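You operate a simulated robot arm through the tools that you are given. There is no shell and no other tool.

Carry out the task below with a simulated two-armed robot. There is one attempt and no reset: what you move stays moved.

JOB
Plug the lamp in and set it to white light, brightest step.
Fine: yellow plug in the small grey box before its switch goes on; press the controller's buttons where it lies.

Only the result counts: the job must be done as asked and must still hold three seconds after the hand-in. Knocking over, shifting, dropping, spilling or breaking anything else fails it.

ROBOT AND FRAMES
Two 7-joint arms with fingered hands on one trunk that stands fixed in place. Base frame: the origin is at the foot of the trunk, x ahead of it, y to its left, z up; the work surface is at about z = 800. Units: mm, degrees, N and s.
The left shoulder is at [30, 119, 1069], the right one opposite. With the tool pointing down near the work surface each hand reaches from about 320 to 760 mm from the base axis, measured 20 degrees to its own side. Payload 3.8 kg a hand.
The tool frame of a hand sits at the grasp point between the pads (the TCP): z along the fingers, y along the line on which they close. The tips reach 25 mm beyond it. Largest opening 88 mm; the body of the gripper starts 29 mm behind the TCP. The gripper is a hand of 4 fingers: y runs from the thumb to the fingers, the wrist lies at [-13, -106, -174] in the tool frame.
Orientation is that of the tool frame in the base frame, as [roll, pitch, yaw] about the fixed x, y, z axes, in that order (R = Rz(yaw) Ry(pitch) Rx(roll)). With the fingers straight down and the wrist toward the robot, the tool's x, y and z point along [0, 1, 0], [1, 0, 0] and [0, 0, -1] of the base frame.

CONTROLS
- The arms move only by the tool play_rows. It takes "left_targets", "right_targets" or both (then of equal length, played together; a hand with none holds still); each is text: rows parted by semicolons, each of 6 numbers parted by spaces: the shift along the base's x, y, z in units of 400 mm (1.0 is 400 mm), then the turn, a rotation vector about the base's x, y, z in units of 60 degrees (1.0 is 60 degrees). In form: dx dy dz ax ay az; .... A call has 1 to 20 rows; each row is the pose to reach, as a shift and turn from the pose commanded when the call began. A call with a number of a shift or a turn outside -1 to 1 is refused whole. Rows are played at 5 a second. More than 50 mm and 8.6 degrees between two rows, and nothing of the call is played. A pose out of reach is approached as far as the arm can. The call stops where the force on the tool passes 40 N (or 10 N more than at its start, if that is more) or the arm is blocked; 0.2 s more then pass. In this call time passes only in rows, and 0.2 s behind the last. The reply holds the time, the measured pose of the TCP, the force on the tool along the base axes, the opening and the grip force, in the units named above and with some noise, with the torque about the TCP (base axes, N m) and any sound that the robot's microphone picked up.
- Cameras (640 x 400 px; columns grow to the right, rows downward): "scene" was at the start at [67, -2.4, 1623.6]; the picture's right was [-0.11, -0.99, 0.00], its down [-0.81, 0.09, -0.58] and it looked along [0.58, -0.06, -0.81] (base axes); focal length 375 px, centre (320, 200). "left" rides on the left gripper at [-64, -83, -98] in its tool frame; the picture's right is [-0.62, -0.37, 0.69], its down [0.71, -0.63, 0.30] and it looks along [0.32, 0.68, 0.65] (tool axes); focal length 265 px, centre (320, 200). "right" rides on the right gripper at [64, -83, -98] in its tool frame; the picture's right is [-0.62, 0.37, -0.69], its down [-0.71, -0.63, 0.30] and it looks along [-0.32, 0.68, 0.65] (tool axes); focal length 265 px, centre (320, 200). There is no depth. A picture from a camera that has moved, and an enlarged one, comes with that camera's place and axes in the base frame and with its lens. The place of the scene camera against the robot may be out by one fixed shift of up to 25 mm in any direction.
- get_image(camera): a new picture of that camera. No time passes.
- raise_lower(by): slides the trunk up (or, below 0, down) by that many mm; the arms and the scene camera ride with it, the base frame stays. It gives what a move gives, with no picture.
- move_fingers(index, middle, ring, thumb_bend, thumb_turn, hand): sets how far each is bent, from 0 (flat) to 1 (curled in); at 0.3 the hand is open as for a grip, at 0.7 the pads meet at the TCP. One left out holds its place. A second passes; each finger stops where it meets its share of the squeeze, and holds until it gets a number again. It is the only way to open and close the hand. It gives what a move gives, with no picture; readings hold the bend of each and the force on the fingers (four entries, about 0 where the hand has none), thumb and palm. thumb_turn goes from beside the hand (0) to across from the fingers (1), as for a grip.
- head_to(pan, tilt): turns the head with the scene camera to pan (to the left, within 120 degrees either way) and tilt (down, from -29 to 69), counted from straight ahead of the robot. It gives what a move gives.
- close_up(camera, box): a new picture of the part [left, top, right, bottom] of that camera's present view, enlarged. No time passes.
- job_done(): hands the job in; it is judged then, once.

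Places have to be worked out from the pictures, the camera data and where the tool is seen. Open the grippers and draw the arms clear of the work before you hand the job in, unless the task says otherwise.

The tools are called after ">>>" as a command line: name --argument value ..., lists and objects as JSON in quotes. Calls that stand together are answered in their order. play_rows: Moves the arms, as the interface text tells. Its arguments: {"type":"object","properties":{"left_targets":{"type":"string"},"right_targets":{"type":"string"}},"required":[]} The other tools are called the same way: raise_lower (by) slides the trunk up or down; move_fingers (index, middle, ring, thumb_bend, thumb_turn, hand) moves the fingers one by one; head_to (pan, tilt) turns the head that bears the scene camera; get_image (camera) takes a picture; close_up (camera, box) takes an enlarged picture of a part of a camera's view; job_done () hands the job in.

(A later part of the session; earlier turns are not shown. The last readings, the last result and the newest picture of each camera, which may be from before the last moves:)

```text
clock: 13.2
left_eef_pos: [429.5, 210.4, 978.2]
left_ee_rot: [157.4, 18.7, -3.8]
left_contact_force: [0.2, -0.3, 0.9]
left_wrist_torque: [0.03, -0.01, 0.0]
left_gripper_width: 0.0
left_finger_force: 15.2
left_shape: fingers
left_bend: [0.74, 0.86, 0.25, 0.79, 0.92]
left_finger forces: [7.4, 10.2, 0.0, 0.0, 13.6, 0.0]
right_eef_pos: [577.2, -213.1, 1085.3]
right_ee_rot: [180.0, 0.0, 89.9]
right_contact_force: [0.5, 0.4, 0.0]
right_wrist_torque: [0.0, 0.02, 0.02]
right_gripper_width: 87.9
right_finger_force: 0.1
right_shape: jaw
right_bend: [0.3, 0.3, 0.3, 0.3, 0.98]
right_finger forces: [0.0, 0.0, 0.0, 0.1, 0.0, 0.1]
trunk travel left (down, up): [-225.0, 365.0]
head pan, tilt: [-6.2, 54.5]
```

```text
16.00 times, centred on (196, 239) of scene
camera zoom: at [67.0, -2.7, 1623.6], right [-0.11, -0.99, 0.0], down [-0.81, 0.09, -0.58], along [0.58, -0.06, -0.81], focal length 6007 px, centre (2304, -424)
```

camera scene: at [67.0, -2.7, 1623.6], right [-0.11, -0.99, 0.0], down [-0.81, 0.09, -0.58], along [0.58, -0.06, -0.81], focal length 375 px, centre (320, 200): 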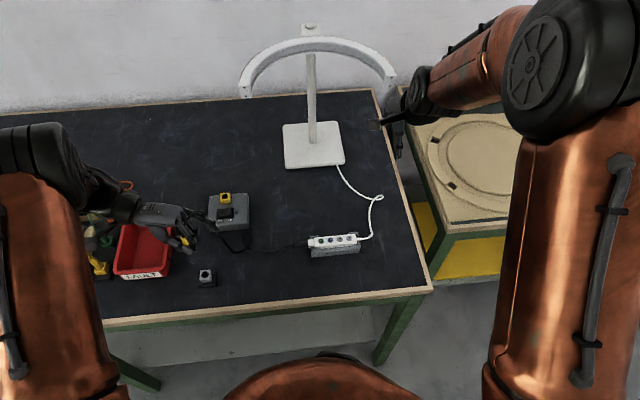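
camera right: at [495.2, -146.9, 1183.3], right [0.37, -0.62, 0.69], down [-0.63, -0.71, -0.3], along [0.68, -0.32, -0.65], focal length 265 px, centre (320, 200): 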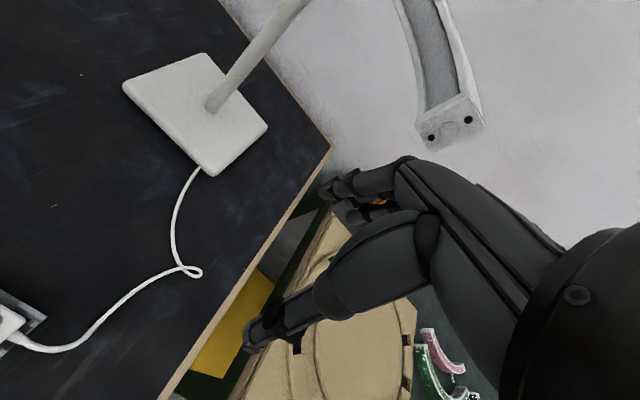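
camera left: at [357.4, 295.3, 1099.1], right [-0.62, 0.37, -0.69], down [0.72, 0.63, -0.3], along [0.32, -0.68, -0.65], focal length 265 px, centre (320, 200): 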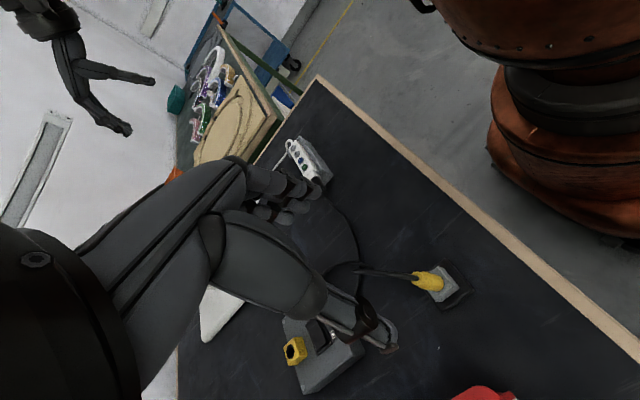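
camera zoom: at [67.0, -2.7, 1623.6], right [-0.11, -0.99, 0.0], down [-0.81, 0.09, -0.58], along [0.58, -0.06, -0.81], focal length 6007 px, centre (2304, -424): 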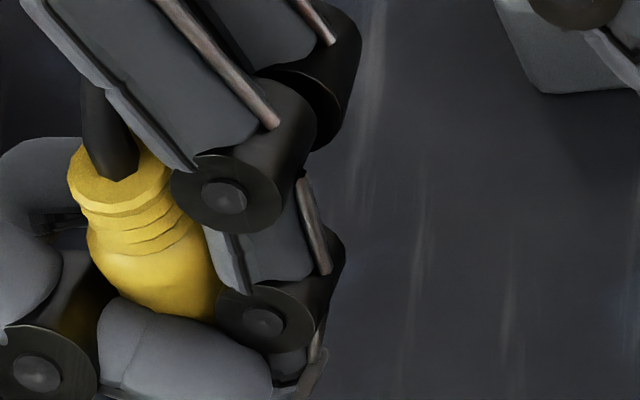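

Both views agree the plug is now upright within a couple of degrees, with its axis about 3 mm from the TCP. I now carry it toward the grey box while yawing +45 degrees to keep the wrist within reach.

>>> play_rows --left_targets "0.03 -0.01 0.01 0 0 0.1; 0.07 -0.02 0.02 0 0 0.21; 0.12 -0.03 0.02 0 0 0.32; 0.18 -0.04 0.02 0 0 0.43; 0.24 -0.05 0.02 0 0 0.54; 0.30 -0.06 0.02 0 0 0.65; 0.35 -0.07 0.02 0 0 0.75; 0.35 -0.07 0.02 0 0 0.75"

>>> get_image --camera "scene"

>>> get_image --camera "left"

```text
clock: 15.0
left_eef_pos: [569.9, 182.6, 983.5]
left_ee_rot: [157.5, 18.8, 41.3]
left_contact_force: [0.7, -0.2, -0.1]
left_wrist_torque: [0.05, 0.01, 0.0]
left_gripper_width: 0.1
left_finger_force: 16.0
left_shape: fingers
left_bend: [0.74, 0.86, 0.25, 0.79, 0.92]
left_finger forces: [7.5, 10.5, 0.0, 0.0, 13.9, 0.1]
right_eef_pos: [578.5, -211.3, 1085.4]
right_ee_rot: [-180.0, 0.1, 89.9]
right_contact_force: [-0.1, -0.2, 0.3]
right_wrist_torque: [0.0, -0.01, -0.02]
right_gripper_width: 87.6
right_finger_force: 0.1
right_shape: jaw
right_bend: [0.3, 0.3, 0.3, 0.3, 0.98]
right_finger forces: [0.1, 0.0, 0.1, 0.1, 0.0, 0.1]
trunk travel left (down, up): [-225.0, 365.0]
head pan, tilt: [-6.2, 54.5]
```

```text
taken
camera scene: at [67.1, -2.2, 1623.6], right [-0.11, -0.99, 0.0], down [-0.81, 0.09, -0.58], along [0.58, -0.06, -0.81], focal length 375 px, centre (320, 200)
```

scene: 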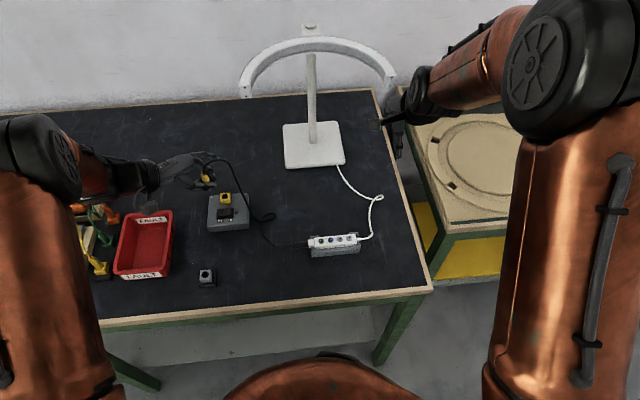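

```text
taken
camera left: at [461.1, 241.5, 1058.9], right [-0.68, -0.5, -0.54], down [0.08, 0.69, -0.72], along [0.73, -0.53, -0.43], focal length 265 px, centre (320, 200)
```

left: 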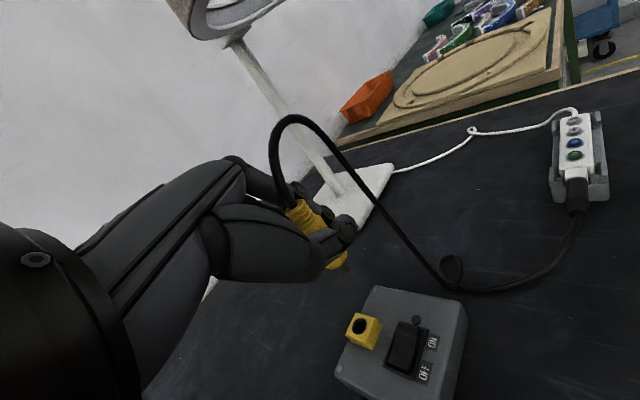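

The left camera now sees both the plug's pin end and the socket. I zoom in on both to work out the offsets.

>>> close_up --camera "left" --box '[320, 280, 480, 400]'

>>> close_up --camera "left" --box '[260, 180, 380, 280]'

>>> close_up --camera "scene" --box '[180, 140, 280, 240]'

>>> close_up --camera "scene" --box '[190, 165, 220, 190]'

```text
3.33 times, centred on (400, 340) of left
camera zoom: at [461.1, 241.5, 1058.9], right [-0.68, -0.5, -0.54], down [0.08, 0.69, -0.72], along [0.73, -0.53, -0.43], focal length 885 px, centre (53, -267)
```

zoom: 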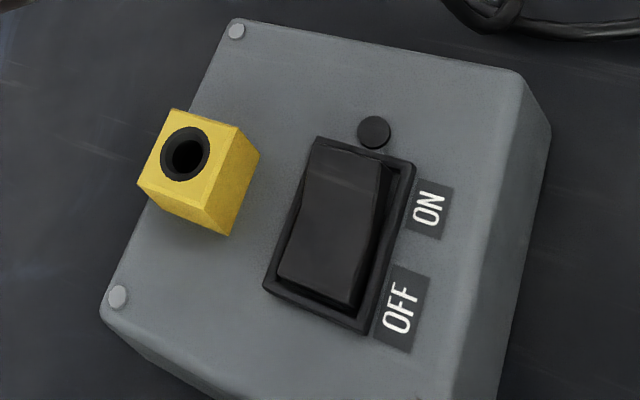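

```text
4.00 times, centred on (320, 230) of left
camera zoom: at [461.1, 241.5, 1058.9], right [-0.68, -0.5, -0.54], down [0.08, 0.69, -0.72], along [0.73, -0.53, -0.43], focal length 1062 px, centre (320, 80)
```

zoom: 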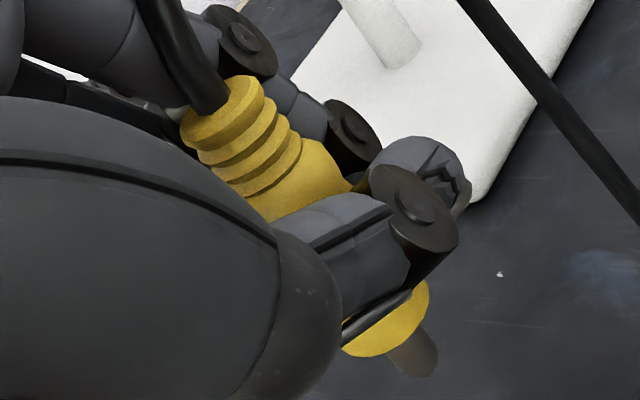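

```text
4.00 times, centred on (230, 190) of scene
camera zoom: at [67.1, -2.2, 1623.6], right [-0.11, -0.99, 0.0], down [-0.81, 0.09, -0.58], along [0.58, -0.06, -0.81], focal length 1502 px, centre (680, 240)
```

zoom: 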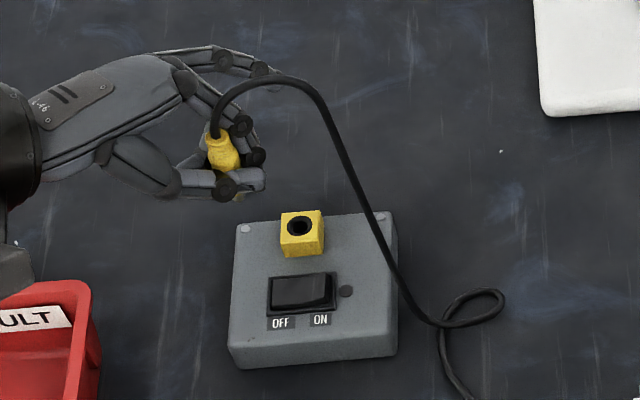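

```text
16.00 times, centred on (205, 178) of scene
camera zoom: at [67.1, -2.2, 1623.6], right [-0.11, -0.99, 0.0], down [-0.81, 0.09, -0.58], along [0.58, -0.06, -0.81], focal length 6007 px, centre (2160, 560)
```

zoom: 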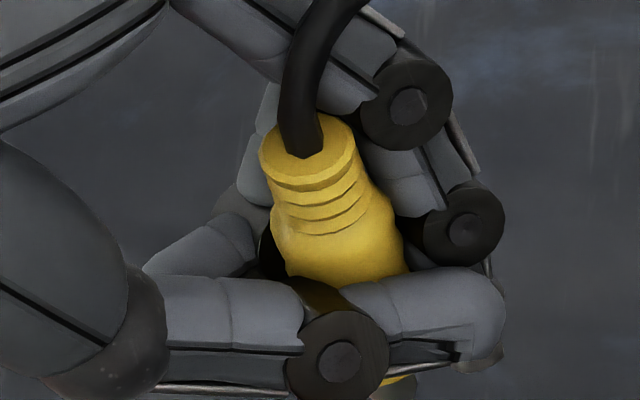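

The plug is upright in both views; pin tip is at about TCP + (-2, -3, -30), and the socket hole resolves to about (627, 171, 844). I move to hover the pin about 30 mm over the hole.

>>> play_rows --left_targets "0.05 -0.007 -0.02 0 0 0; 0.10 -0.014 -0.05 0 0 0; 0.147 -0.0205 -0.10 0 0 0; 0.147 -0.0205 -0.15 0 0 0; 0.147 -0.0205 -0.196 0 0 0; 0.147 -0.0205 -0.196 0 0 0"

>>> close_up --camera "left" --box '[240, 170, 440, 295]'

>>> close_up --camera "scene" --box '[195, 160, 255, 210]'

```text
clock: 16.4
left_eef_pos: [629.1, 175.5, 906.6]
left_ee_rot: [157.4, 18.6, 41.3]
left_contact_force: [-0.5, 0.0, -0.3]
left_wrist_torque: [0.0, 0.04, 0.0]
left_gripper_width: 0.0
left_finger_force: 16.0
left_shape: fingers
left_bend: [0.74, 0.86, 0.25, 0.79, 0.92]
left_finger forces: [7.5, 10.3, 0.0, 0.0, 13.7, 0.0]
right_eef_pos: [575.7, -212.9, 1085.3]
right_ee_rot: [-179.9, 0.0, 90.0]
right_contact_force: [-0.1, -1.3, -0.7]
right_wrist_torque: [-0.01, 0.04, 0.0]
right_gripper_width: 87.6
right_finger_force: 0.0
right_shape: jaw
right_bend: [0.3, 0.3, 0.3, 0.3, 0.98]
right_finger forces: [0.1, 0.1, 0.1, 0.0, 0.0, 0.0]
trunk travel left (down, up): [-225.0, 365.0]
head pan, tilt: [-6.2, 54.5]
```

```text
3.20 times, centred on (340, 232) of left
camera zoom: at [520.2, 234.5, 981.9], right [-0.68, -0.5, -0.54], down [0.08, 0.69, -0.72], along [0.73, -0.53, -0.43], focal length 849 px, centre (256, 96)
```

zoom: 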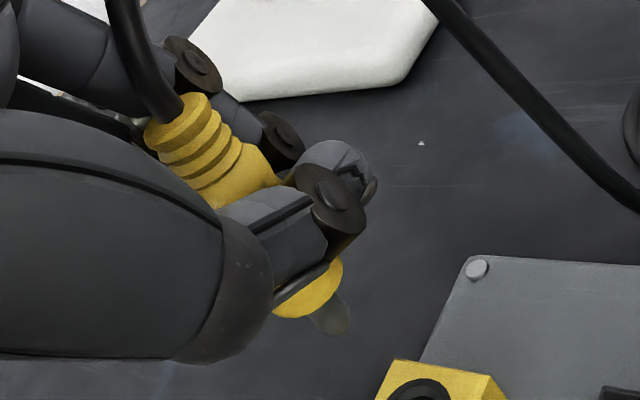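

```text
8.00 times, centred on (225, 185) of scene
camera zoom: at [66.9, -2.5, 1623.6], right [-0.11, -0.99, 0.0], down [-0.81, 0.09, -0.58], along [0.58, -0.06, -0.81], focal length 3003 px, centre (1080, 320)
```

zoom: 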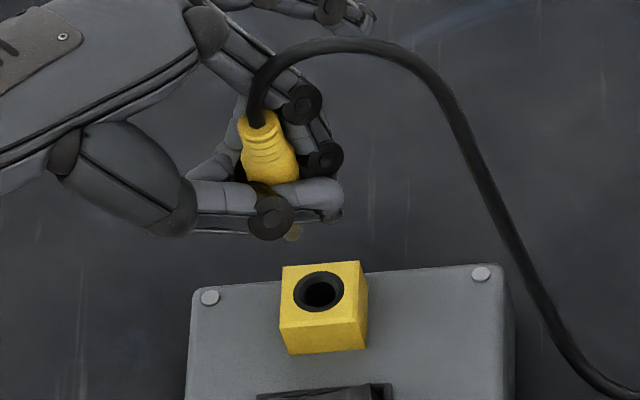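

The pin hovers near the hole in the scene view. I take a shifted close-up from the left camera that shows the pin and the hole together.

>>> close_up --camera "left" --box '[310, 240, 430, 315]'

>>> close_up --camera "scene" --box '[220, 180, 248, 206]'

```text
5.33 times, centred on (370, 278) of left
camera zoom: at [520.2, 234.5, 981.9], right [-0.68, -0.5, -0.54], down [0.08, 0.69, -0.72], along [0.73, -0.53, -0.43], focal length 1416 px, centre (53, -213)
```

zoom: 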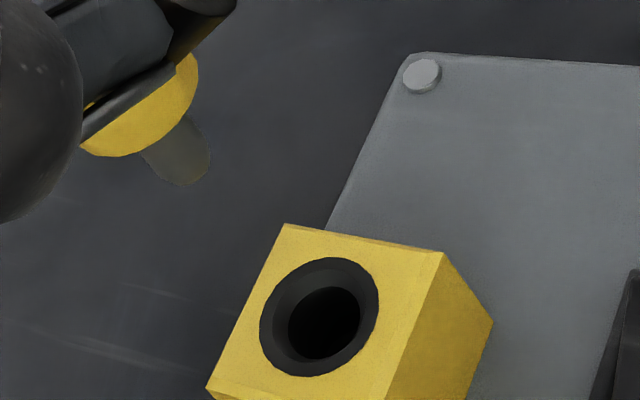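

```text
15.38 times, centred on (234, 193) of scene
camera zoom: at [66.9, -2.5, 1623.6], right [-0.11, -0.99, 0.0], down [-0.81, 0.09, -0.58], along [0.58, -0.06, -0.81], focal length 5776 px, centre (1643, 308)
```

zoom: 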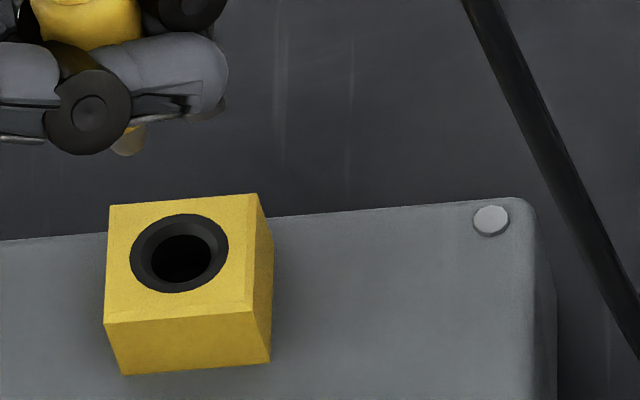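

Left and scene rays agree: pin tip at about (627.4, 173.5, 876), hole at about (628.5, 171.5, 844) with a generous chamfer. I correct by (+1, -2) and lower 24 mm, stopping about 8 mm above.

>>> play_rows --left_targets "0.003 -0.005 -0.02 0 0 0; 0.003 -0.005 -0.04 0 0 0; 0.003 -0.005 -0.06 0 0 0; 0.003 -0.005 -0.06 0 0 0"

>>> close_up --camera "left" --box '[290, 230, 410, 305]'

>>> close_up --camera "scene" --box '[212, 178, 244, 204]'

```text
clock: 17.4
left_eef_pos: [629.6, 172.6, 882.7]
left_ee_rot: [157.5, 18.7, 41.3]
left_contact_force: [-0.4, 0.5, 0.0]
left_wrist_torque: [-0.03, 0.03, -0.04]
left_gripper_width: 0.2
left_finger_force: 16.1
left_shape: fingers
left_bend: [0.74, 0.86, 0.25, 0.79, 0.92]
left_finger forces: [7.6, 10.3, 0.0, 0.0, 13.6, 0.1]
right_eef_pos: [577.0, -212.3, 1084.5]
right_ee_rot: [-180.0, 0.0, 89.9]
right_contact_force: [-0.5, 0.1, -0.2]
right_wrist_torque: [-0.04, 0.03, 0.03]
right_gripper_width: 87.7
right_finger_force: 0.1
right_shape: jaw
right_bend: [0.3, 0.3, 0.3, 0.3, 0.98]
right_finger forces: [0.0, 0.1, 0.0, 0.1, 0.0, 0.1]
trunk travel left (down, up): [-225.0, 365.0]
head pan, tilt: [-6.2, 54.5]
```

```text
5.33 times, centred on (350, 268) of left
camera zoom: at [521.0, 231.6, 957.2], right [-0.68, -0.5, -0.54], down [0.08, 0.69, -0.72], along [0.73, -0.53, -0.43], focal length 1416 px, centre (160, -160)
```

zoom: 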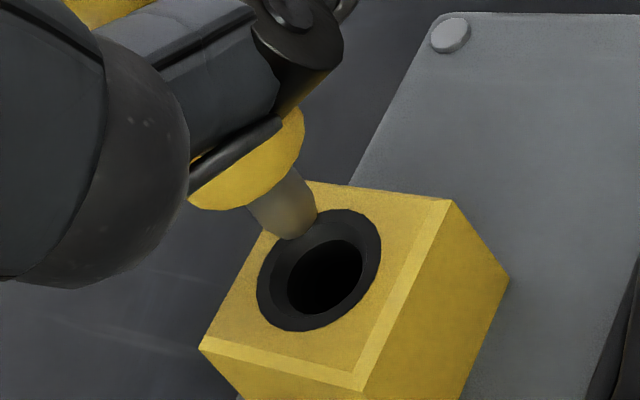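

```text
15.38 times, centred on (228, 191) of scene
camera zoom: at [67.1, -2.4, 1623.6], right [-0.11, -0.99, 0.0], down [-0.81, 0.09, -0.58], along [0.58, -0.06, -0.81], focal length 5776 px, centre (1735, 338)
```

zoom: 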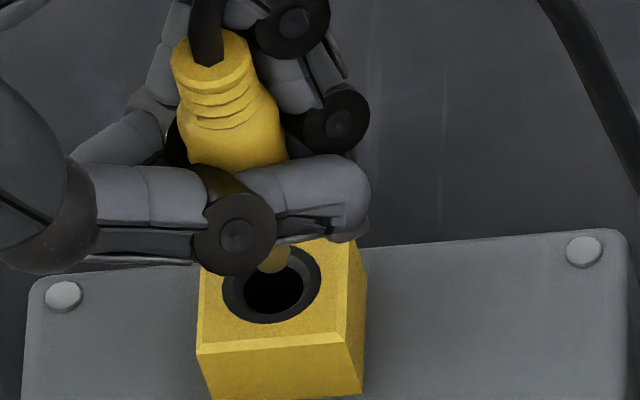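

The pin tip is at about (628, 170.3, 851), the hole at (629.2, 171.5, 843.5). I shift +1, +1 and lower slowly 10 mm so the tip enters the chamfer.

>>> play_rows --left_targets "0.0025 0.0025 0 0 0 0; 0.0025 0.0025 -0.006 0 0 0; 0.0025 0.0025 -0.012 0 0 0; 0.0025 0.0025 -0.018 0 0 0; 0.0025 0.0025 -0.025 0 0 0; 0.0025 0.0025 -0.025 0 0 0"

>>> close_up --camera "left" --box '[290, 220, 410, 295]'

>>> close_up --camera "scene" --box '[212, 178, 244, 204]'

```text
clock: 18.8
left_eef_pos: [630.8, 172.6, 871.2]
left_ee_rot: [157.4, 18.7, 41.1]
left_contact_force: [-0.3, 0.6, -0.8]
left_wrist_torque: [0.01, -0.03, -0.02]
left_gripper_width: 0.1
left_finger_force: 15.6
left_shape: fingers
left_bend: [0.74, 0.86, 0.25, 0.79, 0.92]
left_finger forces: [7.5, 10.3, 0.1, 0.0, 13.8, 0.1]
right_eef_pos: [578.7, -211.1, 1086.0]
right_ee_rot: [-180.0, 0.0, 90.1]
right_contact_force: [0.0, 0.6, 0.0]
right_wrist_torque: [0.0, -0.03, 0.02]
right_gripper_width: 87.6
right_finger_force: 0.1
right_shape: jaw
right_bend: [0.3, 0.3, 0.3, 0.3, 0.98]
right_finger forces: [0.0, 0.0, 0.1, 0.0, 0.1, 0.0]
trunk travel left (down, up): [-225.0, 365.0]
head pan, tilt: [-6.2, 54.5]
```

```text
5.33 times, centred on (350, 258) of left
camera zoom: at [522.3, 232.5, 947.2], right [-0.68, -0.5, -0.54], down [0.08, 0.69, -0.72], along [0.73, -0.53, -0.43], focal length 1416 px, centre (160, -107)
```

zoom: 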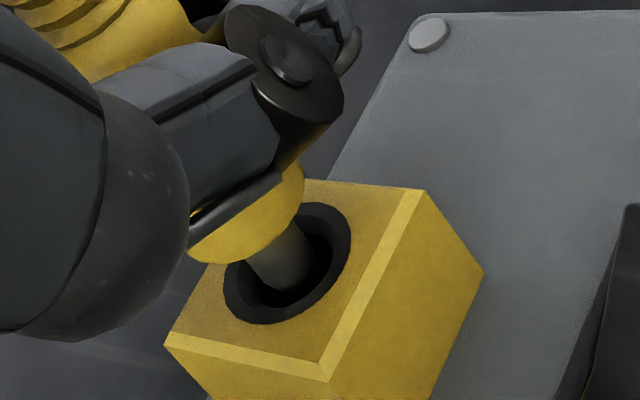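

```text
15.38 times, centred on (228, 191) of scene
camera zoom: at [67.2, -2.4, 1623.6], right [-0.11, -0.99, 0.0], down [-0.81, 0.09, -0.58], along [0.58, -0.06, -0.81], focal length 5776 px, centre (1735, 338)
```

zoom: 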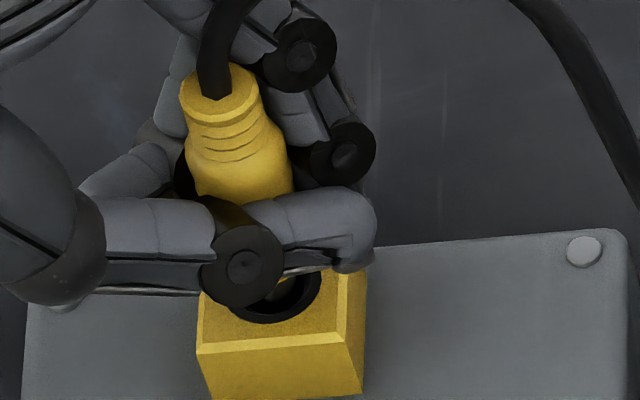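

The pin tip is in the hole mouth, centred, with no contact force. I push on down in small steps, 6 mm.

>>> play_rows --left_targets "0 0 -0.004 0 0 0; 0 0 -0.008 0 0 0; 0 0 -0.012 0 0 0; 0 0 -0.015 0 0 0; 0 0 -0.015 0 0 0"

>>> close_up --camera "left" --box '[290, 220, 410, 295]'

>>> close_up --camera "scene" --box '[212, 178, 244, 204]'

```text
clock: 20.0
left_eef_pos: [630.4, 172.9, 868.1]
left_ee_rot: [157.3, 18.7, 41.2]
left_contact_force: [-0.1, 0.5, 1.6]
left_wrist_torque: [-0.03, 0.02, -0.01]
left_gripper_width: 0.2
left_finger_force: 15.4
left_shape: fingers
left_bend: [0.74, 0.86, 0.25, 0.79, 0.92]
left_finger forces: [7.6, 10.1, 0.0, 0.0, 13.9, 0.0]
right_eef_pos: [576.8, -211.3, 1085.9]
right_ee_rot: [180.0, 0.0, 90.0]
right_contact_force: [0.4, 0.6, -0.5]
right_wrist_torque: [0.02, -0.01, 0.03]
right_gripper_width: 87.5
right_finger_force: 0.1
right_shape: jaw
right_bend: [0.3, 0.3, 0.3, 0.3, 0.98]
right_finger forces: [0.0, 0.1, 0.0, 0.1, 0.0, 0.1]
trunk travel left (down, up): [-225.0, 365.0]
head pan, tilt: [-6.2, 54.5]
```

```text
5.33 times, centred on (350, 258) of left
camera zoom: at [522.4, 232.3, 942.4], right [-0.68, -0.5, -0.54], down [0.08, 0.69, -0.72], along [0.73, -0.53, -0.43], focal length 1416 px, centre (160, -107)
```

zoom: 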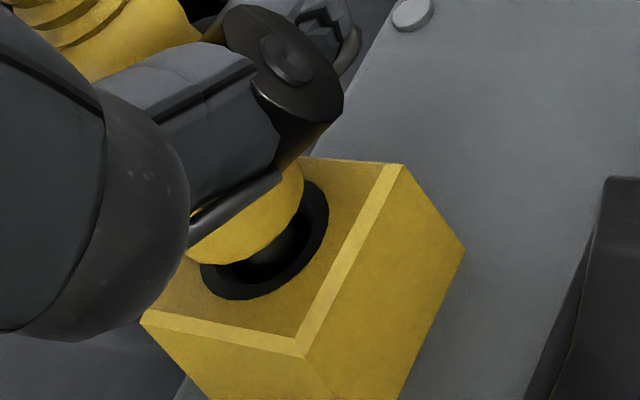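

```text
15.38 times, centred on (228, 191) of scene
camera zoom: at [67.0, -2.4, 1623.6], right [-0.11, -0.99, 0.0], down [-0.81, 0.09, -0.58], along [0.58, -0.06, -0.81], focal length 5776 px, centre (1735, 338)
```

zoom: 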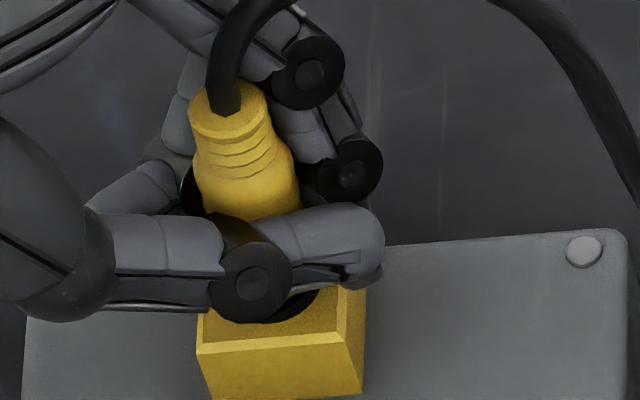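

The pin is going in, with the shoulder about 3 mm above the socket face and only 1.6 N of force. I press on down another 5 mm in small steps.

>>> play_rows --left_targets "0 0 -0.004 0 0 0; 0 0 -0.008 0 0 0; 0 0 -0.0125 0 0 0; 0 0 -0.0125 0 0 0"

>>> close_up --camera "left" --box '[290, 220, 410, 295]'

>>> close_up --camera "scene" --box '[212, 178, 244, 204]'

```text
clock: 21.0
left_eef_pos: [630.5, 173.6, 863.4]
left_ee_rot: [157.3, 18.6, 41.3]
left_contact_force: [-2.1, 1.4, 9.9]
left_wrist_torque: [-0.1, -0.02, -0.05]
left_gripper_width: 0.0
left_finger_force: 16.3
left_shape: fingers
left_bend: [0.74, 0.86, 0.25, 0.8, 0.92]
left_finger forces: [7.3, 10.9, 0.1, 0.0, 14.1, 0.0]
right_eef_pos: [575.7, -210.7, 1086.2]
right_ee_rot: [-179.9, 0.0, 90.1]
right_contact_force: [0.3, -0.2, -0.6]
right_wrist_torque: [-0.02, -0.01, -0.01]
right_gripper_width: 87.3
right_finger_force: 0.0
right_shape: jaw
right_bend: [0.3, 0.3, 0.3, 0.3, 0.98]
right_finger forces: [0.0, 0.0, 0.0, 0.0, 0.0, 0.1]
trunk travel left (down, up): [-225.0, 365.0]
head pan, tilt: [-6.2, 54.5]
```

```text
5.33 times, centred on (350, 258) of left
camera zoom: at [521.5, 233.1, 938.3], right [-0.68, -0.5, -0.54], down [0.08, 0.68, -0.72], along [0.73, -0.53, -0.42], focal length 1416 px, centre (160, -107)
```

zoom: 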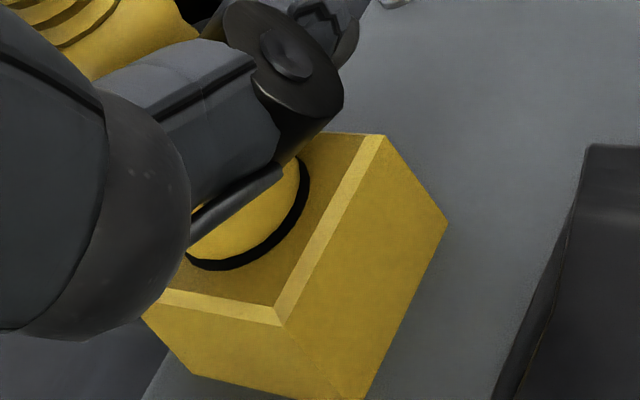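

```text
15.38 times, centred on (228, 191) of scene
camera zoom: at [65.4, -2.2, 1623.7], right [-0.11, -0.99, 0.0], down [-0.81, 0.09, -0.58], along [0.58, -0.06, -0.81], focal length 5776 px, centre (1735, 338)
```

zoom: 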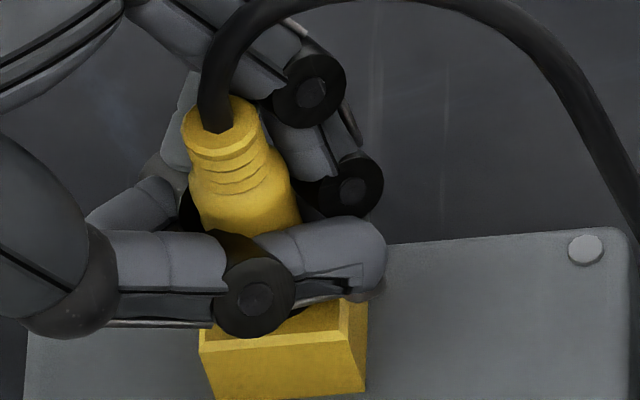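

The shoulder looks nearly flush on the socket and 10 N has built up. I push about 2 mm more to make sure it is seated.

>>> play_rows --left_targets "0 0 -0.0025 0 0 0; 0 0 -0.005 0 0 0; 0 0 -0.005 0 0 0"

>>> close_up --camera "left" --box '[290, 220, 410, 295]'

>>> close_up --camera "scene" --box '[200, 165, 260, 225]'

```text
clock: 21.8
left_eef_pos: [630.4, 172.8, 862.0]
left_ee_rot: [157.4, 18.7, 41.3]
left_contact_force: [-2.3, 7.6, 17.3]
left_wrist_torque: [-0.15, -0.03, -0.07]
left_gripper_width: 0.1
left_finger_force: 18.7
left_shape: fingers
left_bend: [0.74, 0.86, 0.25, 0.81, 0.92]
left_finger forces: [9.0, 14.2, 0.0, 0.1, 14.2, 0.0]
right_eef_pos: [576.4, -211.6, 1087.2]
right_ee_rot: [179.9, 0.0, 90.0]
right_contact_force: [0.0, -0.1, 0.2]
right_wrist_torque: [-0.01, 0.02, -0.01]
right_gripper_width: 87.6
right_finger_force: 0.0
right_shape: jaw
right_bend: [0.3, 0.3, 0.3, 0.3, 0.98]
right_finger forces: [0.1, 0.0, 0.0, 0.0, 0.1, 0.0]
trunk travel left (down, up): [-225.0, 365.0]
head pan, tilt: [-6.2, 54.5]
```

```text
5.33 times, centred on (350, 258) of left
camera zoom: at [521.4, 232.7, 936.6], right [-0.68, -0.5, -0.54], down [0.08, 0.68, -0.72], along [0.73, -0.53, -0.42], focal length 1416 px, centre (160, -107)
```

zoom: 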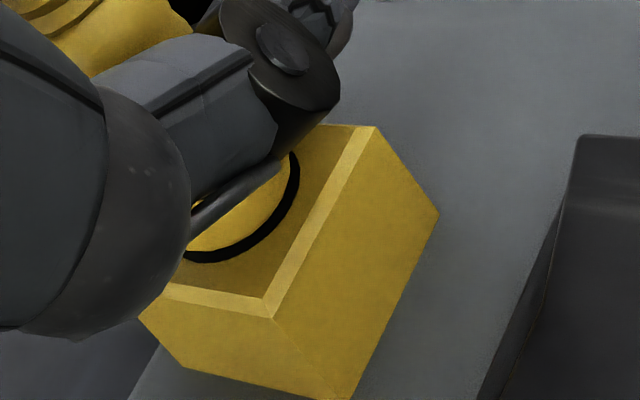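

```text
6.67 times, centred on (230, 195) of scene
camera zoom: at [64.8, -1.9, 1623.8], right [-0.11, -0.99, 0.0], down [-0.81, 0.09, -0.58], along [0.58, -0.06, -0.81], focal length 2503 px, centre (920, 233)
```

zoom: 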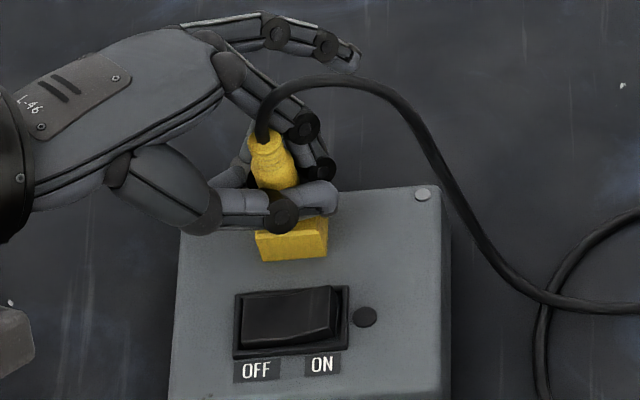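

The plug body no longer moves against the socket while force climbs to 17 N, so it is seated. I back off 2 mm to relax the force, then open index and middle, and the thumb slightly.

>>> play_rows --left_targets "0 0 0.003 0 0 0; 0 0 0.0055 0 0 0; 0 0 0.0055 0 0 0"

>>> move_fingers --hand "left" --index 0.6 --middle 0.6 --thumb_bend 0.64

>>> close_up --camera "left" --box '[240, 180, 400, 280]'

>>> close_up --camera "scene" --box '[200, 165, 260, 225]'

```text
clock: 22.6
left_eef_pos: [630.3, 173.3, 862.9]
left_ee_rot: [157.5, 18.8, 41.2]
left_contact_force: [1.0, 8.4, 10.3]
left_wrist_torque: [-0.1, -0.02, -0.02]
left_gripper_width: 0.0
left_finger_force: 19.2
left_shape: fingers
left_bend: [0.74, 0.86, 0.25, 0.81, 0.92]
left_finger forces: [8.2, 16.8, 0.0, 0.0, 13.7, 0.1]
right_eef_pos: [576.3, -211.1, 1086.4]
right_ee_rot: [180.0, 0.0, 90.0]
right_contact_force: [-0.2, 0.9, -0.7]
right_wrist_torque: [0.02, -0.01, -0.03]
right_gripper_width: 87.4
right_finger_force: 0.1
right_shape: jaw
right_bend: [0.3, 0.3, 0.3, 0.3, 0.98]
right_finger forces: [0.0, 0.1, 0.0, 0.0, 0.0, 0.1]
trunk travel left (down, up): [-225.0, 365.0]
head pan, tilt: [-6.2, 54.5]
```

```text
clock: 23.6
left_eef_pos: [630.7, 174.1, 863.1]
left_ee_rot: [157.3, 18.6, 41.3]
left_contact_force: [4.2, 12.0, 14.7]
left_wrist_torque: [-0.22, 0.06, 0.12]
left_gripper_width: 4.1
left_finger_force: 17.0
left_shape: fingers
left_bend: [0.6, 0.84, 0.25, 0.74, 0.93]
left_finger forces: [0.0, 18.7, 0.1, 0.0, 14.5, 0.0]
right_eef_pos: [576.3, -210.3, 1087.1]
right_ee_rot: [179.9, 0.1, 89.9]
right_contact_force: [0.1, 0.3, -0.1]
right_wrist_torque: [0.0, 0.02, 0.03]
right_gripper_width: 87.4
right_finger_force: 0.1
right_shape: jaw
right_bend: [0.3, 0.3, 0.3, 0.3, 0.98]
right_finger forces: [0.0, 0.0, 0.0, 0.0, 0.1, 0.0]
trunk travel left (down, up): [-225.0, 365.0]
head pan, tilt: [-6.2, 54.5]
```

```text
4.00 times, centred on (320, 230) of left
camera zoom: at [521.8, 232.9, 937.9], right [-0.68, -0.5, -0.54], down [0.08, 0.68, -0.72], along [0.73, -0.53, -0.42], focal length 1062 px, centre (320, 80)
```

zoom: 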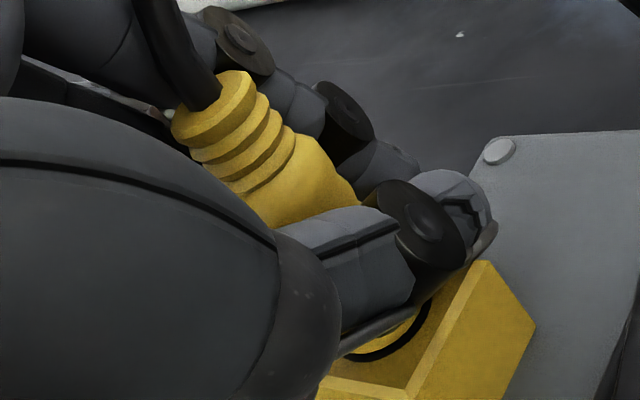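

```text
6.67 times, centred on (230, 195) of scene
camera zoom: at [65.8, -1.0, 1623.7], right [-0.11, -0.99, 0.0], down [-0.81, 0.09, -0.58], along [0.58, -0.06, -0.81], focal length 2503 px, centre (920, 233)
```

zoom: 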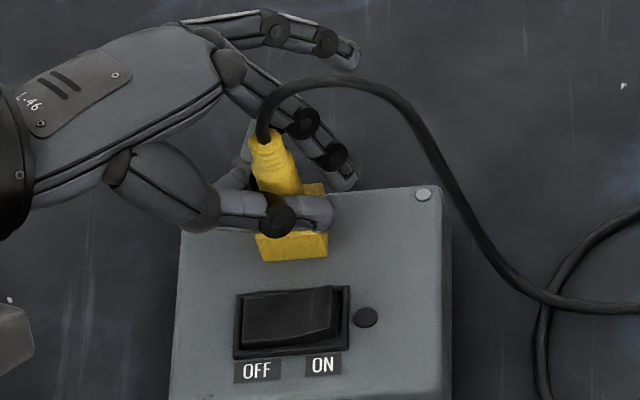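

The index is free, but the middle finger (stuck at 0.84) and the thumb (0.74) have crossed and block each other. I curl the middle back slightly to relieve the load, and swing the thumb aside toward the robot, away from the plug.

>>> move_fingers --hand "left" --middle 0.87 --thumb_bend 0.76

>>> close_up --camera "left" --box '[240, 180, 400, 280]'

>>> close_up --camera "scene" --box '[212, 170, 244, 200]'

```text
clock: 24.6
left_eef_pos: [629.9, 173.0, 862.2]
left_ee_rot: [157.4, 18.8, 41.2]
left_contact_force: [2.3, 9.1, 6.0]
left_wrist_torque: [-0.06, 0.06, -0.03]
left_gripper_width: 3.2
left_finger_force: 11.9
left_shape: fingers
left_bend: [0.6, 0.88, 0.25, 0.76, 0.93]
left_finger forces: [0.1, 14.8, 0.1, 0.0, 9.2, 0.0]
right_eef_pos: [577.3, -212.4, 1086.1]
right_ee_rot: [-180.0, 0.1, 90.0]
right_contact_force: [0.1, 0.3, 0.7]
right_wrist_torque: [0.02, -0.02, -0.01]
right_gripper_width: 87.6
right_finger_force: 0.0
right_shape: jaw
right_bend: [0.3, 0.3, 0.3, 0.3, 0.98]
right_finger forces: [0.1, 0.1, 0.1, 0.0, 0.0, 0.1]
trunk travel left (down, up): [-225.0, 365.0]
head pan, tilt: [-6.2, 54.5]
```

```text
4.00 times, centred on (320, 230) of left
camera zoom: at [521.9, 232.4, 936.7], right [-0.68, -0.5, -0.54], down [0.08, 0.68, -0.72], along [0.73, -0.53, -0.43], focal length 1062 px, centre (320, 80)
```

zoom: 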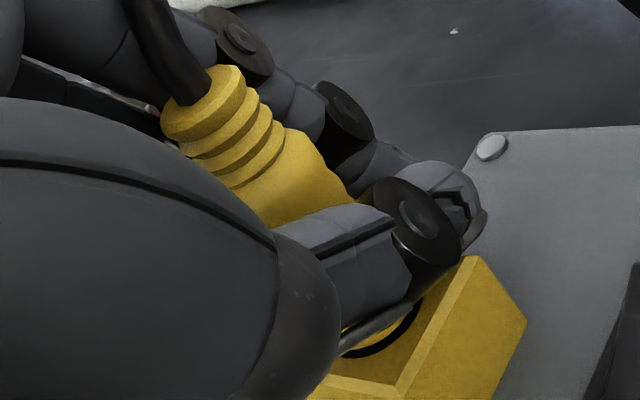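

```text
13.33 times, centred on (228, 185) of scene
camera zoom: at [66.9, -1.3, 1623.6], right [-0.11, -0.99, 0.0], down [-0.81, 0.09, -0.58], along [0.58, -0.06, -0.81], focal length 5006 px, centre (1547, 400)
```

zoom: 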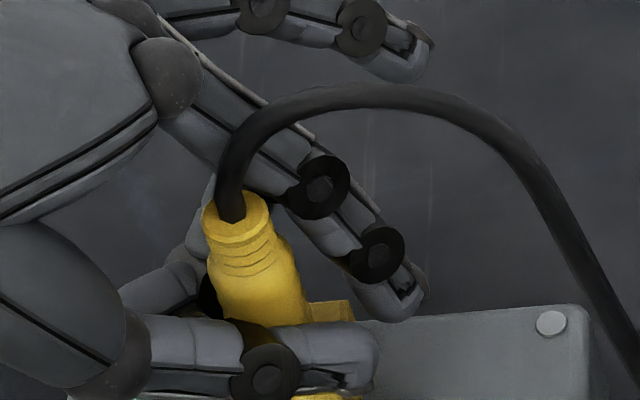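

The plug still stands upright. The middle finger is curled behind the plug against the thumb, so I swing the thumb away with a lower thumb_turn and watch the forces.

>>> move_fingers --hand "left" --thumb_turn 0.8

>>> close_up --camera "left" --box '[240, 180, 400, 280]'

>>> close_up --camera "scene" --box '[212, 170, 244, 200]'

```text
clock: 25.6
left_eef_pos: [630.9, 173.6, 862.0]
left_ee_rot: [157.4, 18.7, 41.2]
left_contact_force: [4.7, 4.8, 1.5]
left_wrist_torque: [-0.01, 0.0, 0.0]
left_gripper_width: 7.8
left_finger_force: 3.7
left_shape: fingers
left_bend: [0.6, 0.88, 0.25, 0.76, 0.82]
left_finger forces: [0.1, 7.4, 0.0, 0.0, 0.1, 0.1]
right_eef_pos: [576.5, -211.3, 1084.6]
right_ee_rot: [179.9, 0.0, 90.0]
right_contact_force: [0.1, 0.1, -0.8]
right_wrist_torque: [0.0, -0.04, 0.03]
right_gripper_width: 87.5
right_finger_force: 0.0
right_shape: jaw
right_bend: [0.3, 0.3, 0.3, 0.3, 0.98]
right_finger forces: [0.1, 0.0, 0.1, 0.0, 0.0, 0.0]
trunk travel left (down, up): [-225.0, 365.0]
head pan, tilt: [-6.2, 54.5]
```

```text
4.00 times, centred on (320, 230) of left
camera zoom: at [522.5, 232.2, 936.6], right [-0.68, -0.5, -0.54], down [0.08, 0.68, -0.72], along [0.73, -0.53, -0.43], focal length 1062 px, centre (320, 80)
```

zoom: 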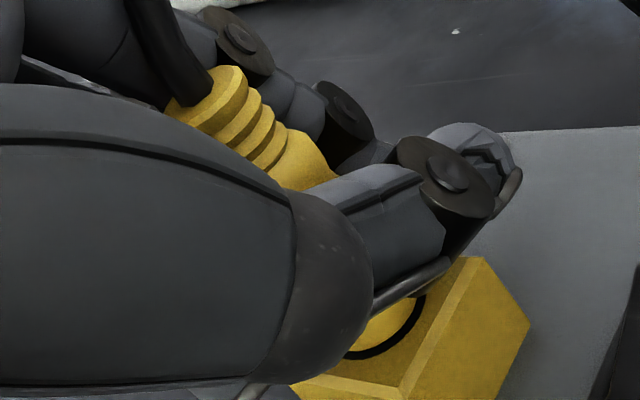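

```text
13.33 times, centred on (228, 185) of scene
camera zoom: at [67.8, -1.6, 1623.6], right [-0.11, -0.99, 0.0], down [-0.81, 0.09, -0.58], along [0.58, -0.06, -0.81], focal length 5006 px, centre (1547, 400)
```

zoom: 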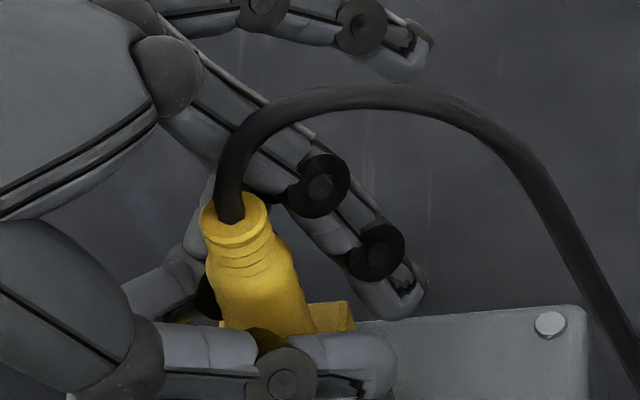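

The thumb is now free of load. I swing it a little further out before opening the middle finger.

>>> move_fingers --hand "left" --thumb_turn 0.6

>>> move_fingers --hand "left" --middle 0.78

>>> close_up --camera "left" --box '[240, 180, 400, 280]'

>>> close_up --camera "scene" --box '[212, 170, 244, 200]'

```text
clock: 26.6
left_eef_pos: [630.4, 172.6, 861.8]
left_ee_rot: [157.4, 18.6, 41.2]
left_contact_force: [3.6, 5.3, 0.1]
left_wrist_torque: [-0.03, -0.01, 0.04]
left_gripper_width: 22.8
left_finger_force: 3.9
left_shape: fingers
left_bend: [0.6, 0.88, 0.25, 0.76, 0.62]
left_finger forces: [0.0, 6.6, 0.1, 0.0, 0.1, 0.0]
right_eef_pos: [578.0, -209.9, 1086.7]
right_ee_rot: [-180.0, 0.0, 90.0]
right_contact_force: [0.3, -0.3, -0.7]
right_wrist_torque: [-0.01, -0.03, 0.0]
right_gripper_width: 87.5
right_finger_force: 0.1
right_shape: jaw
right_bend: [0.3, 0.3, 0.3, 0.3, 0.98]
right_finger forces: [0.1, 0.0, 0.1, 0.1, 0.1, 0.0]
trunk travel left (down, up): [-225.0, 365.0]
head pan, tilt: [-6.2, 54.5]
```

```text
clock: 27.6
left_eef_pos: [631.6, 175.0, 862.1]
left_ee_rot: [157.3, 18.7, 41.3]
left_contact_force: [8.5, 18.5, 6.3]
left_wrist_torque: [0.05, -0.05, 0.09]
left_gripper_width: 23.1
left_finger_force: 10.1
left_shape: fingers
left_bend: [0.6, 0.8, 0.25, 0.76, 0.62]
left_finger forces: [0.0, 20.0, 0.0, 0.0, 0.1, 0.0]
right_eef_pos: [578.1, -210.4, 1085.1]
right_ee_rot: [-179.9, 0.2, 90.0]
right_contact_force: [-0.6, -0.2, 0.5]
right_wrist_torque: [0.0, -0.02, 0.01]
right_gripper_width: 87.8
right_finger_force: 0.1
right_shape: jaw
right_bend: [0.3, 0.3, 0.3, 0.3, 0.98]
right_finger forces: [0.0, 0.0, 0.1, 0.0, 0.0, 0.0]
trunk travel left (down, up): [-225.0, 365.0]
head pan, tilt: [-6.2, 54.5]
```

```text
4.00 times, centred on (320, 230) of left
camera zoom: at [522.9, 234.2, 937.0], right [-0.68, -0.5, -0.54], down [0.08, 0.69, -0.72], along [0.73, -0.53, -0.43], focal length 1062 px, centre (320, 80)
```

zoom: 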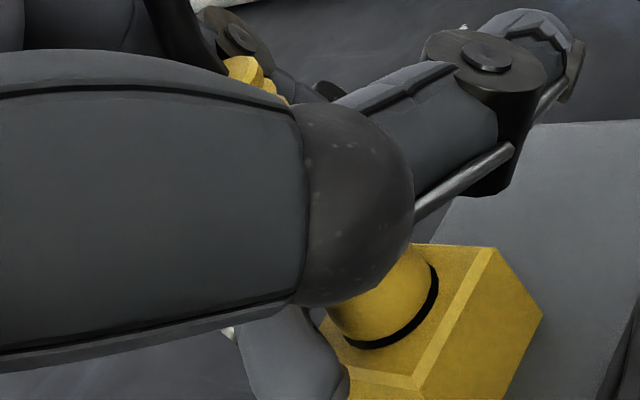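

```text
13.33 times, centred on (228, 185) of scene
camera zoom: at [67.7, 0.3, 1623.6], right [-0.11, -0.99, 0.0], down [-0.81, 0.09, -0.58], along [0.58, -0.06, -0.81], focal length 5006 px, centre (1547, 400)
```

zoom: 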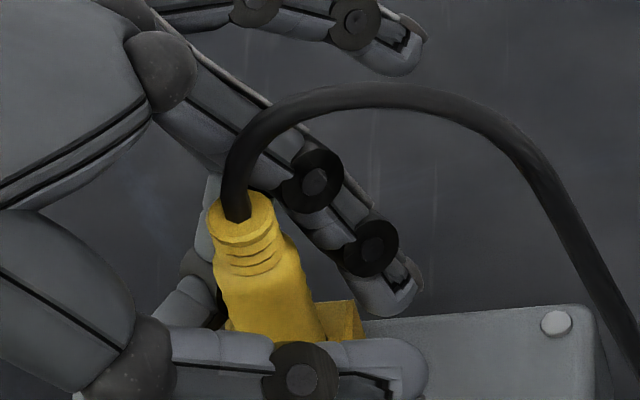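

The middle finger's tip lies on the left side of the plug and presses it when opening. I curl it back to unload the plug, then I will slide the hand up before freeing it sideways.

>>> move_fingers --hand "left" --middle 0.93

>>> close_up --camera "left" --box '[240, 180, 400, 280]'

>>> close_up --camera "scene" --box '[212, 170, 244, 200]'

```text
clock: 28.6
left_eef_pos: [630.3, 173.0, 861.8]
left_ee_rot: [157.4, 18.8, 41.3]
left_contact_force: [5.8, 4.9, -3.0]
left_wrist_torque: [-0.06, 0.09, 0.02]
left_gripper_width: 22.9
left_finger_force: 3.5
left_shape: fingers
left_bend: [0.6, 0.93, 0.25, 0.76, 0.62]
left_finger forces: [0.0, 7.9, 0.0, 0.0, 0.0, 0.1]
right_eef_pos: [578.3, -210.5, 1086.4]
right_ee_rot: [-179.8, 0.0, 90.0]
right_contact_force: [0.9, -0.3, -0.4]
right_wrist_torque: [0.0, 0.02, -0.01]
right_gripper_width: 87.6
right_finger_force: 0.0
right_shape: jaw
right_bend: [0.3, 0.3, 0.3, 0.3, 0.98]
right_finger forces: [0.0, 0.0, 0.0, 0.0, 0.0, 0.0]
trunk travel left (down, up): [-225.0, 365.0]
head pan, tilt: [-6.2, 54.5]
```

```text
4.00 times, centred on (320, 230) of left
camera zoom: at [522.8, 231.9, 936.3], right [-0.68, -0.5, -0.54], down [0.08, 0.68, -0.73], along [0.73, -0.53, -0.43], focal length 1062 px, centre (320, 80)
```

zoom: 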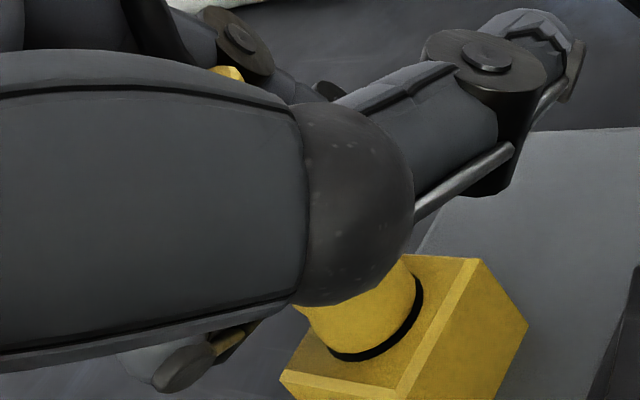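

```text
13.33 times, centred on (228, 185) of scene
camera zoom: at [68.4, -1.5, 1623.5], right [-0.11, -0.99, 0.0], down [-0.81, 0.09, -0.58], along [0.58, -0.06, -0.81], focal length 5006 px, centre (1547, 400)
```

zoom: 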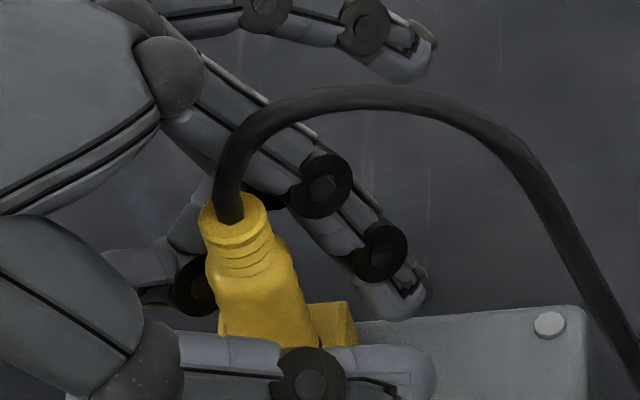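

The tool feels a push along (+x, +y): the plug's side is wedged against the middle finger's flank. I move the hand 4 mm that way to unload it.

>>> play_rows --left_targets "0.00375 0.0033 0 0 0 0; 0.0075 0.0066 0 0 0 0; 0.0075 0.0066 0 0 0 0"

>>> close_up --camera "scene" --box '[212, 170, 244, 200]'

>>> close_up --camera "left" --box '[240, 180, 400, 280]'

```text
clock: 29.4
left_eef_pos: [633.1, 175.4, 862.9]
left_ee_rot: [157.5, 18.7, 41.2]
left_contact_force: [-0.5, 0.7, -0.1]
left_wrist_torque: [0.01, 0.0, -0.02]
left_gripper_width: 22.9
left_finger_force: 0.0
left_shape: fingers
left_bend: [0.6, 0.93, 0.25, 0.76, 0.62]
left_finger forces: [0.0, 0.0, 0.0, 0.1, 0.0, 0.1]
right_eef_pos: [577.2, -210.9, 1085.0]
right_ee_rot: [179.9, 0.0, 89.9]
right_contact_force: [0.0, 0.4, 0.0]
right_wrist_torque: [-0.03, -0.02, 0.01]
right_gripper_width: 87.7
right_finger_force: 0.2
right_shape: jaw
right_bend: [0.3, 0.3, 0.3, 0.3, 0.98]
right_finger forces: [0.0, 0.0, 0.0, 0.1, 0.1, 0.0]
trunk travel left (down, up): [-225.0, 365.0]
head pan, tilt: [-6.2, 54.5]
```

```text
13.33 times, centred on (228, 185) of scene
camera zoom: at [67.0, -2.5, 1623.6], right [-0.11, -0.99, 0.0], down [-0.81, 0.09, -0.58], along [0.58, -0.06, -0.81], focal length 5006 px, centre (1547, 400)
```

zoom: 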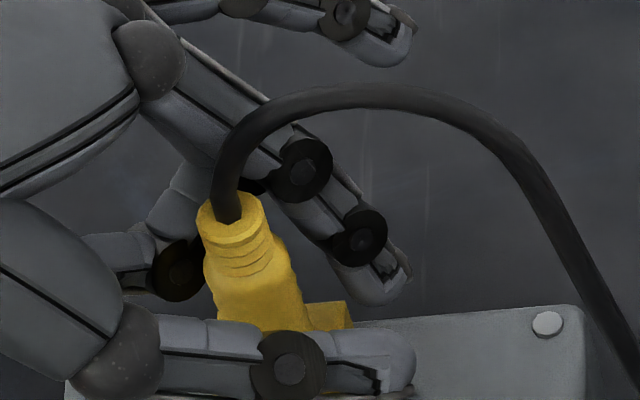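

```text
4.00 times, centred on (320, 230) of left
camera zoom: at [525.6, 234.8, 937.6], right [-0.68, -0.5, -0.54], down [0.08, 0.69, -0.72], along [0.73, -0.53, -0.43], focal length 1062 px, centre (320, 80)
```

zoom: 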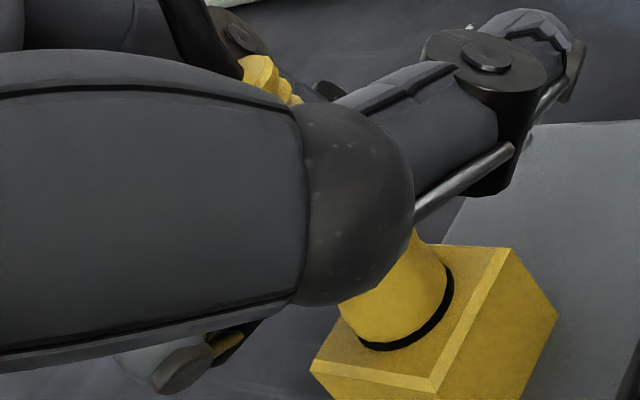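

All finger loads are now zero and the plug stands upright in the socket by itself. I raise the hand 18 mm, straight up, watching that the cable over the index does not draw the plug out.

>>> play_rows --left_targets "0 0 0.01 0 0 0; 0 0 0.02 0 0 0; 0 0 0.0325 0 0 0; 0 0 0.045 0 0 0; 0 0 0.045 0 0 0"

>>> close_up --camera "scene" --box '[205, 165, 245, 200]'

>>> close_up --camera "left" --box '[240, 180, 420, 300]'

```text
clock: 30.6
left_eef_pos: [633.5, 176.0, 879.9]
left_ee_rot: [157.4, 18.6, 41.2]
left_contact_force: [0.1, 0.3, 0.3]
left_wrist_torque: [-0.02, -0.02, -0.01]
left_gripper_width: 22.7
left_finger_force: 0.0
left_shape: fingers
left_bend: [0.6, 0.93, 0.25, 0.76, 0.62]
left_finger forces: [0.1, 0.0, 0.1, 0.0, 0.1, 0.0]
right_eef_pos: [577.8, -212.0, 1085.4]
right_ee_rot: [180.0, 0.0, 90.1]
right_contact_force: [0.0, 0.1, -0.1]
right_wrist_torque: [0.02, -0.01, -0.02]
right_gripper_width: 87.7
right_finger_force: 0.1
right_shape: jaw
right_bend: [0.3, 0.3, 0.3, 0.3, 0.98]
right_finger forces: [0.0, 0.1, 0.1, 0.0, 0.1, 0.0]
trunk travel left (down, up): [-225.0, 365.0]
head pan, tilt: [-6.2, 54.5]
```

```text
11.43 times, centred on (225, 182) of scene
camera zoom: at [67.3, -2.4, 1623.6], right [-0.11, -0.99, 0.0], down [-0.81, 0.09, -0.58], along [0.58, -0.06, -0.81], focal length 4290 px, centre (1406, 400)
```

zoom: 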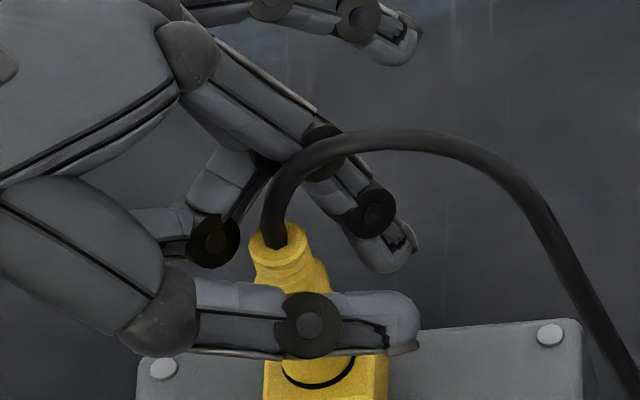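

```text
3.33 times, centred on (330, 240) of left
camera zoom: at [525.1, 235.1, 955.2], right [-0.68, -0.5, -0.54], down [0.08, 0.69, -0.72], along [0.73, -0.53, -0.43], focal length 885 px, centre (287, 67)
```

zoom: 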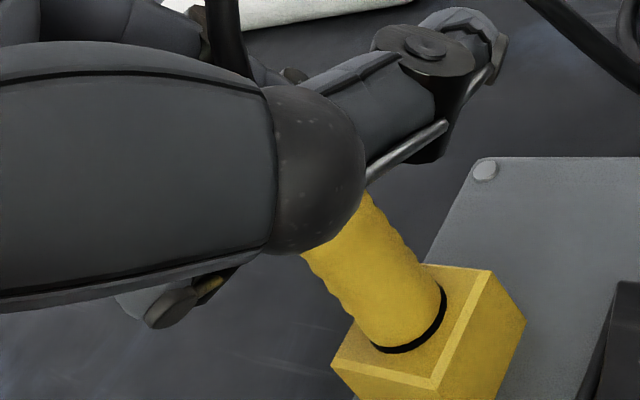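

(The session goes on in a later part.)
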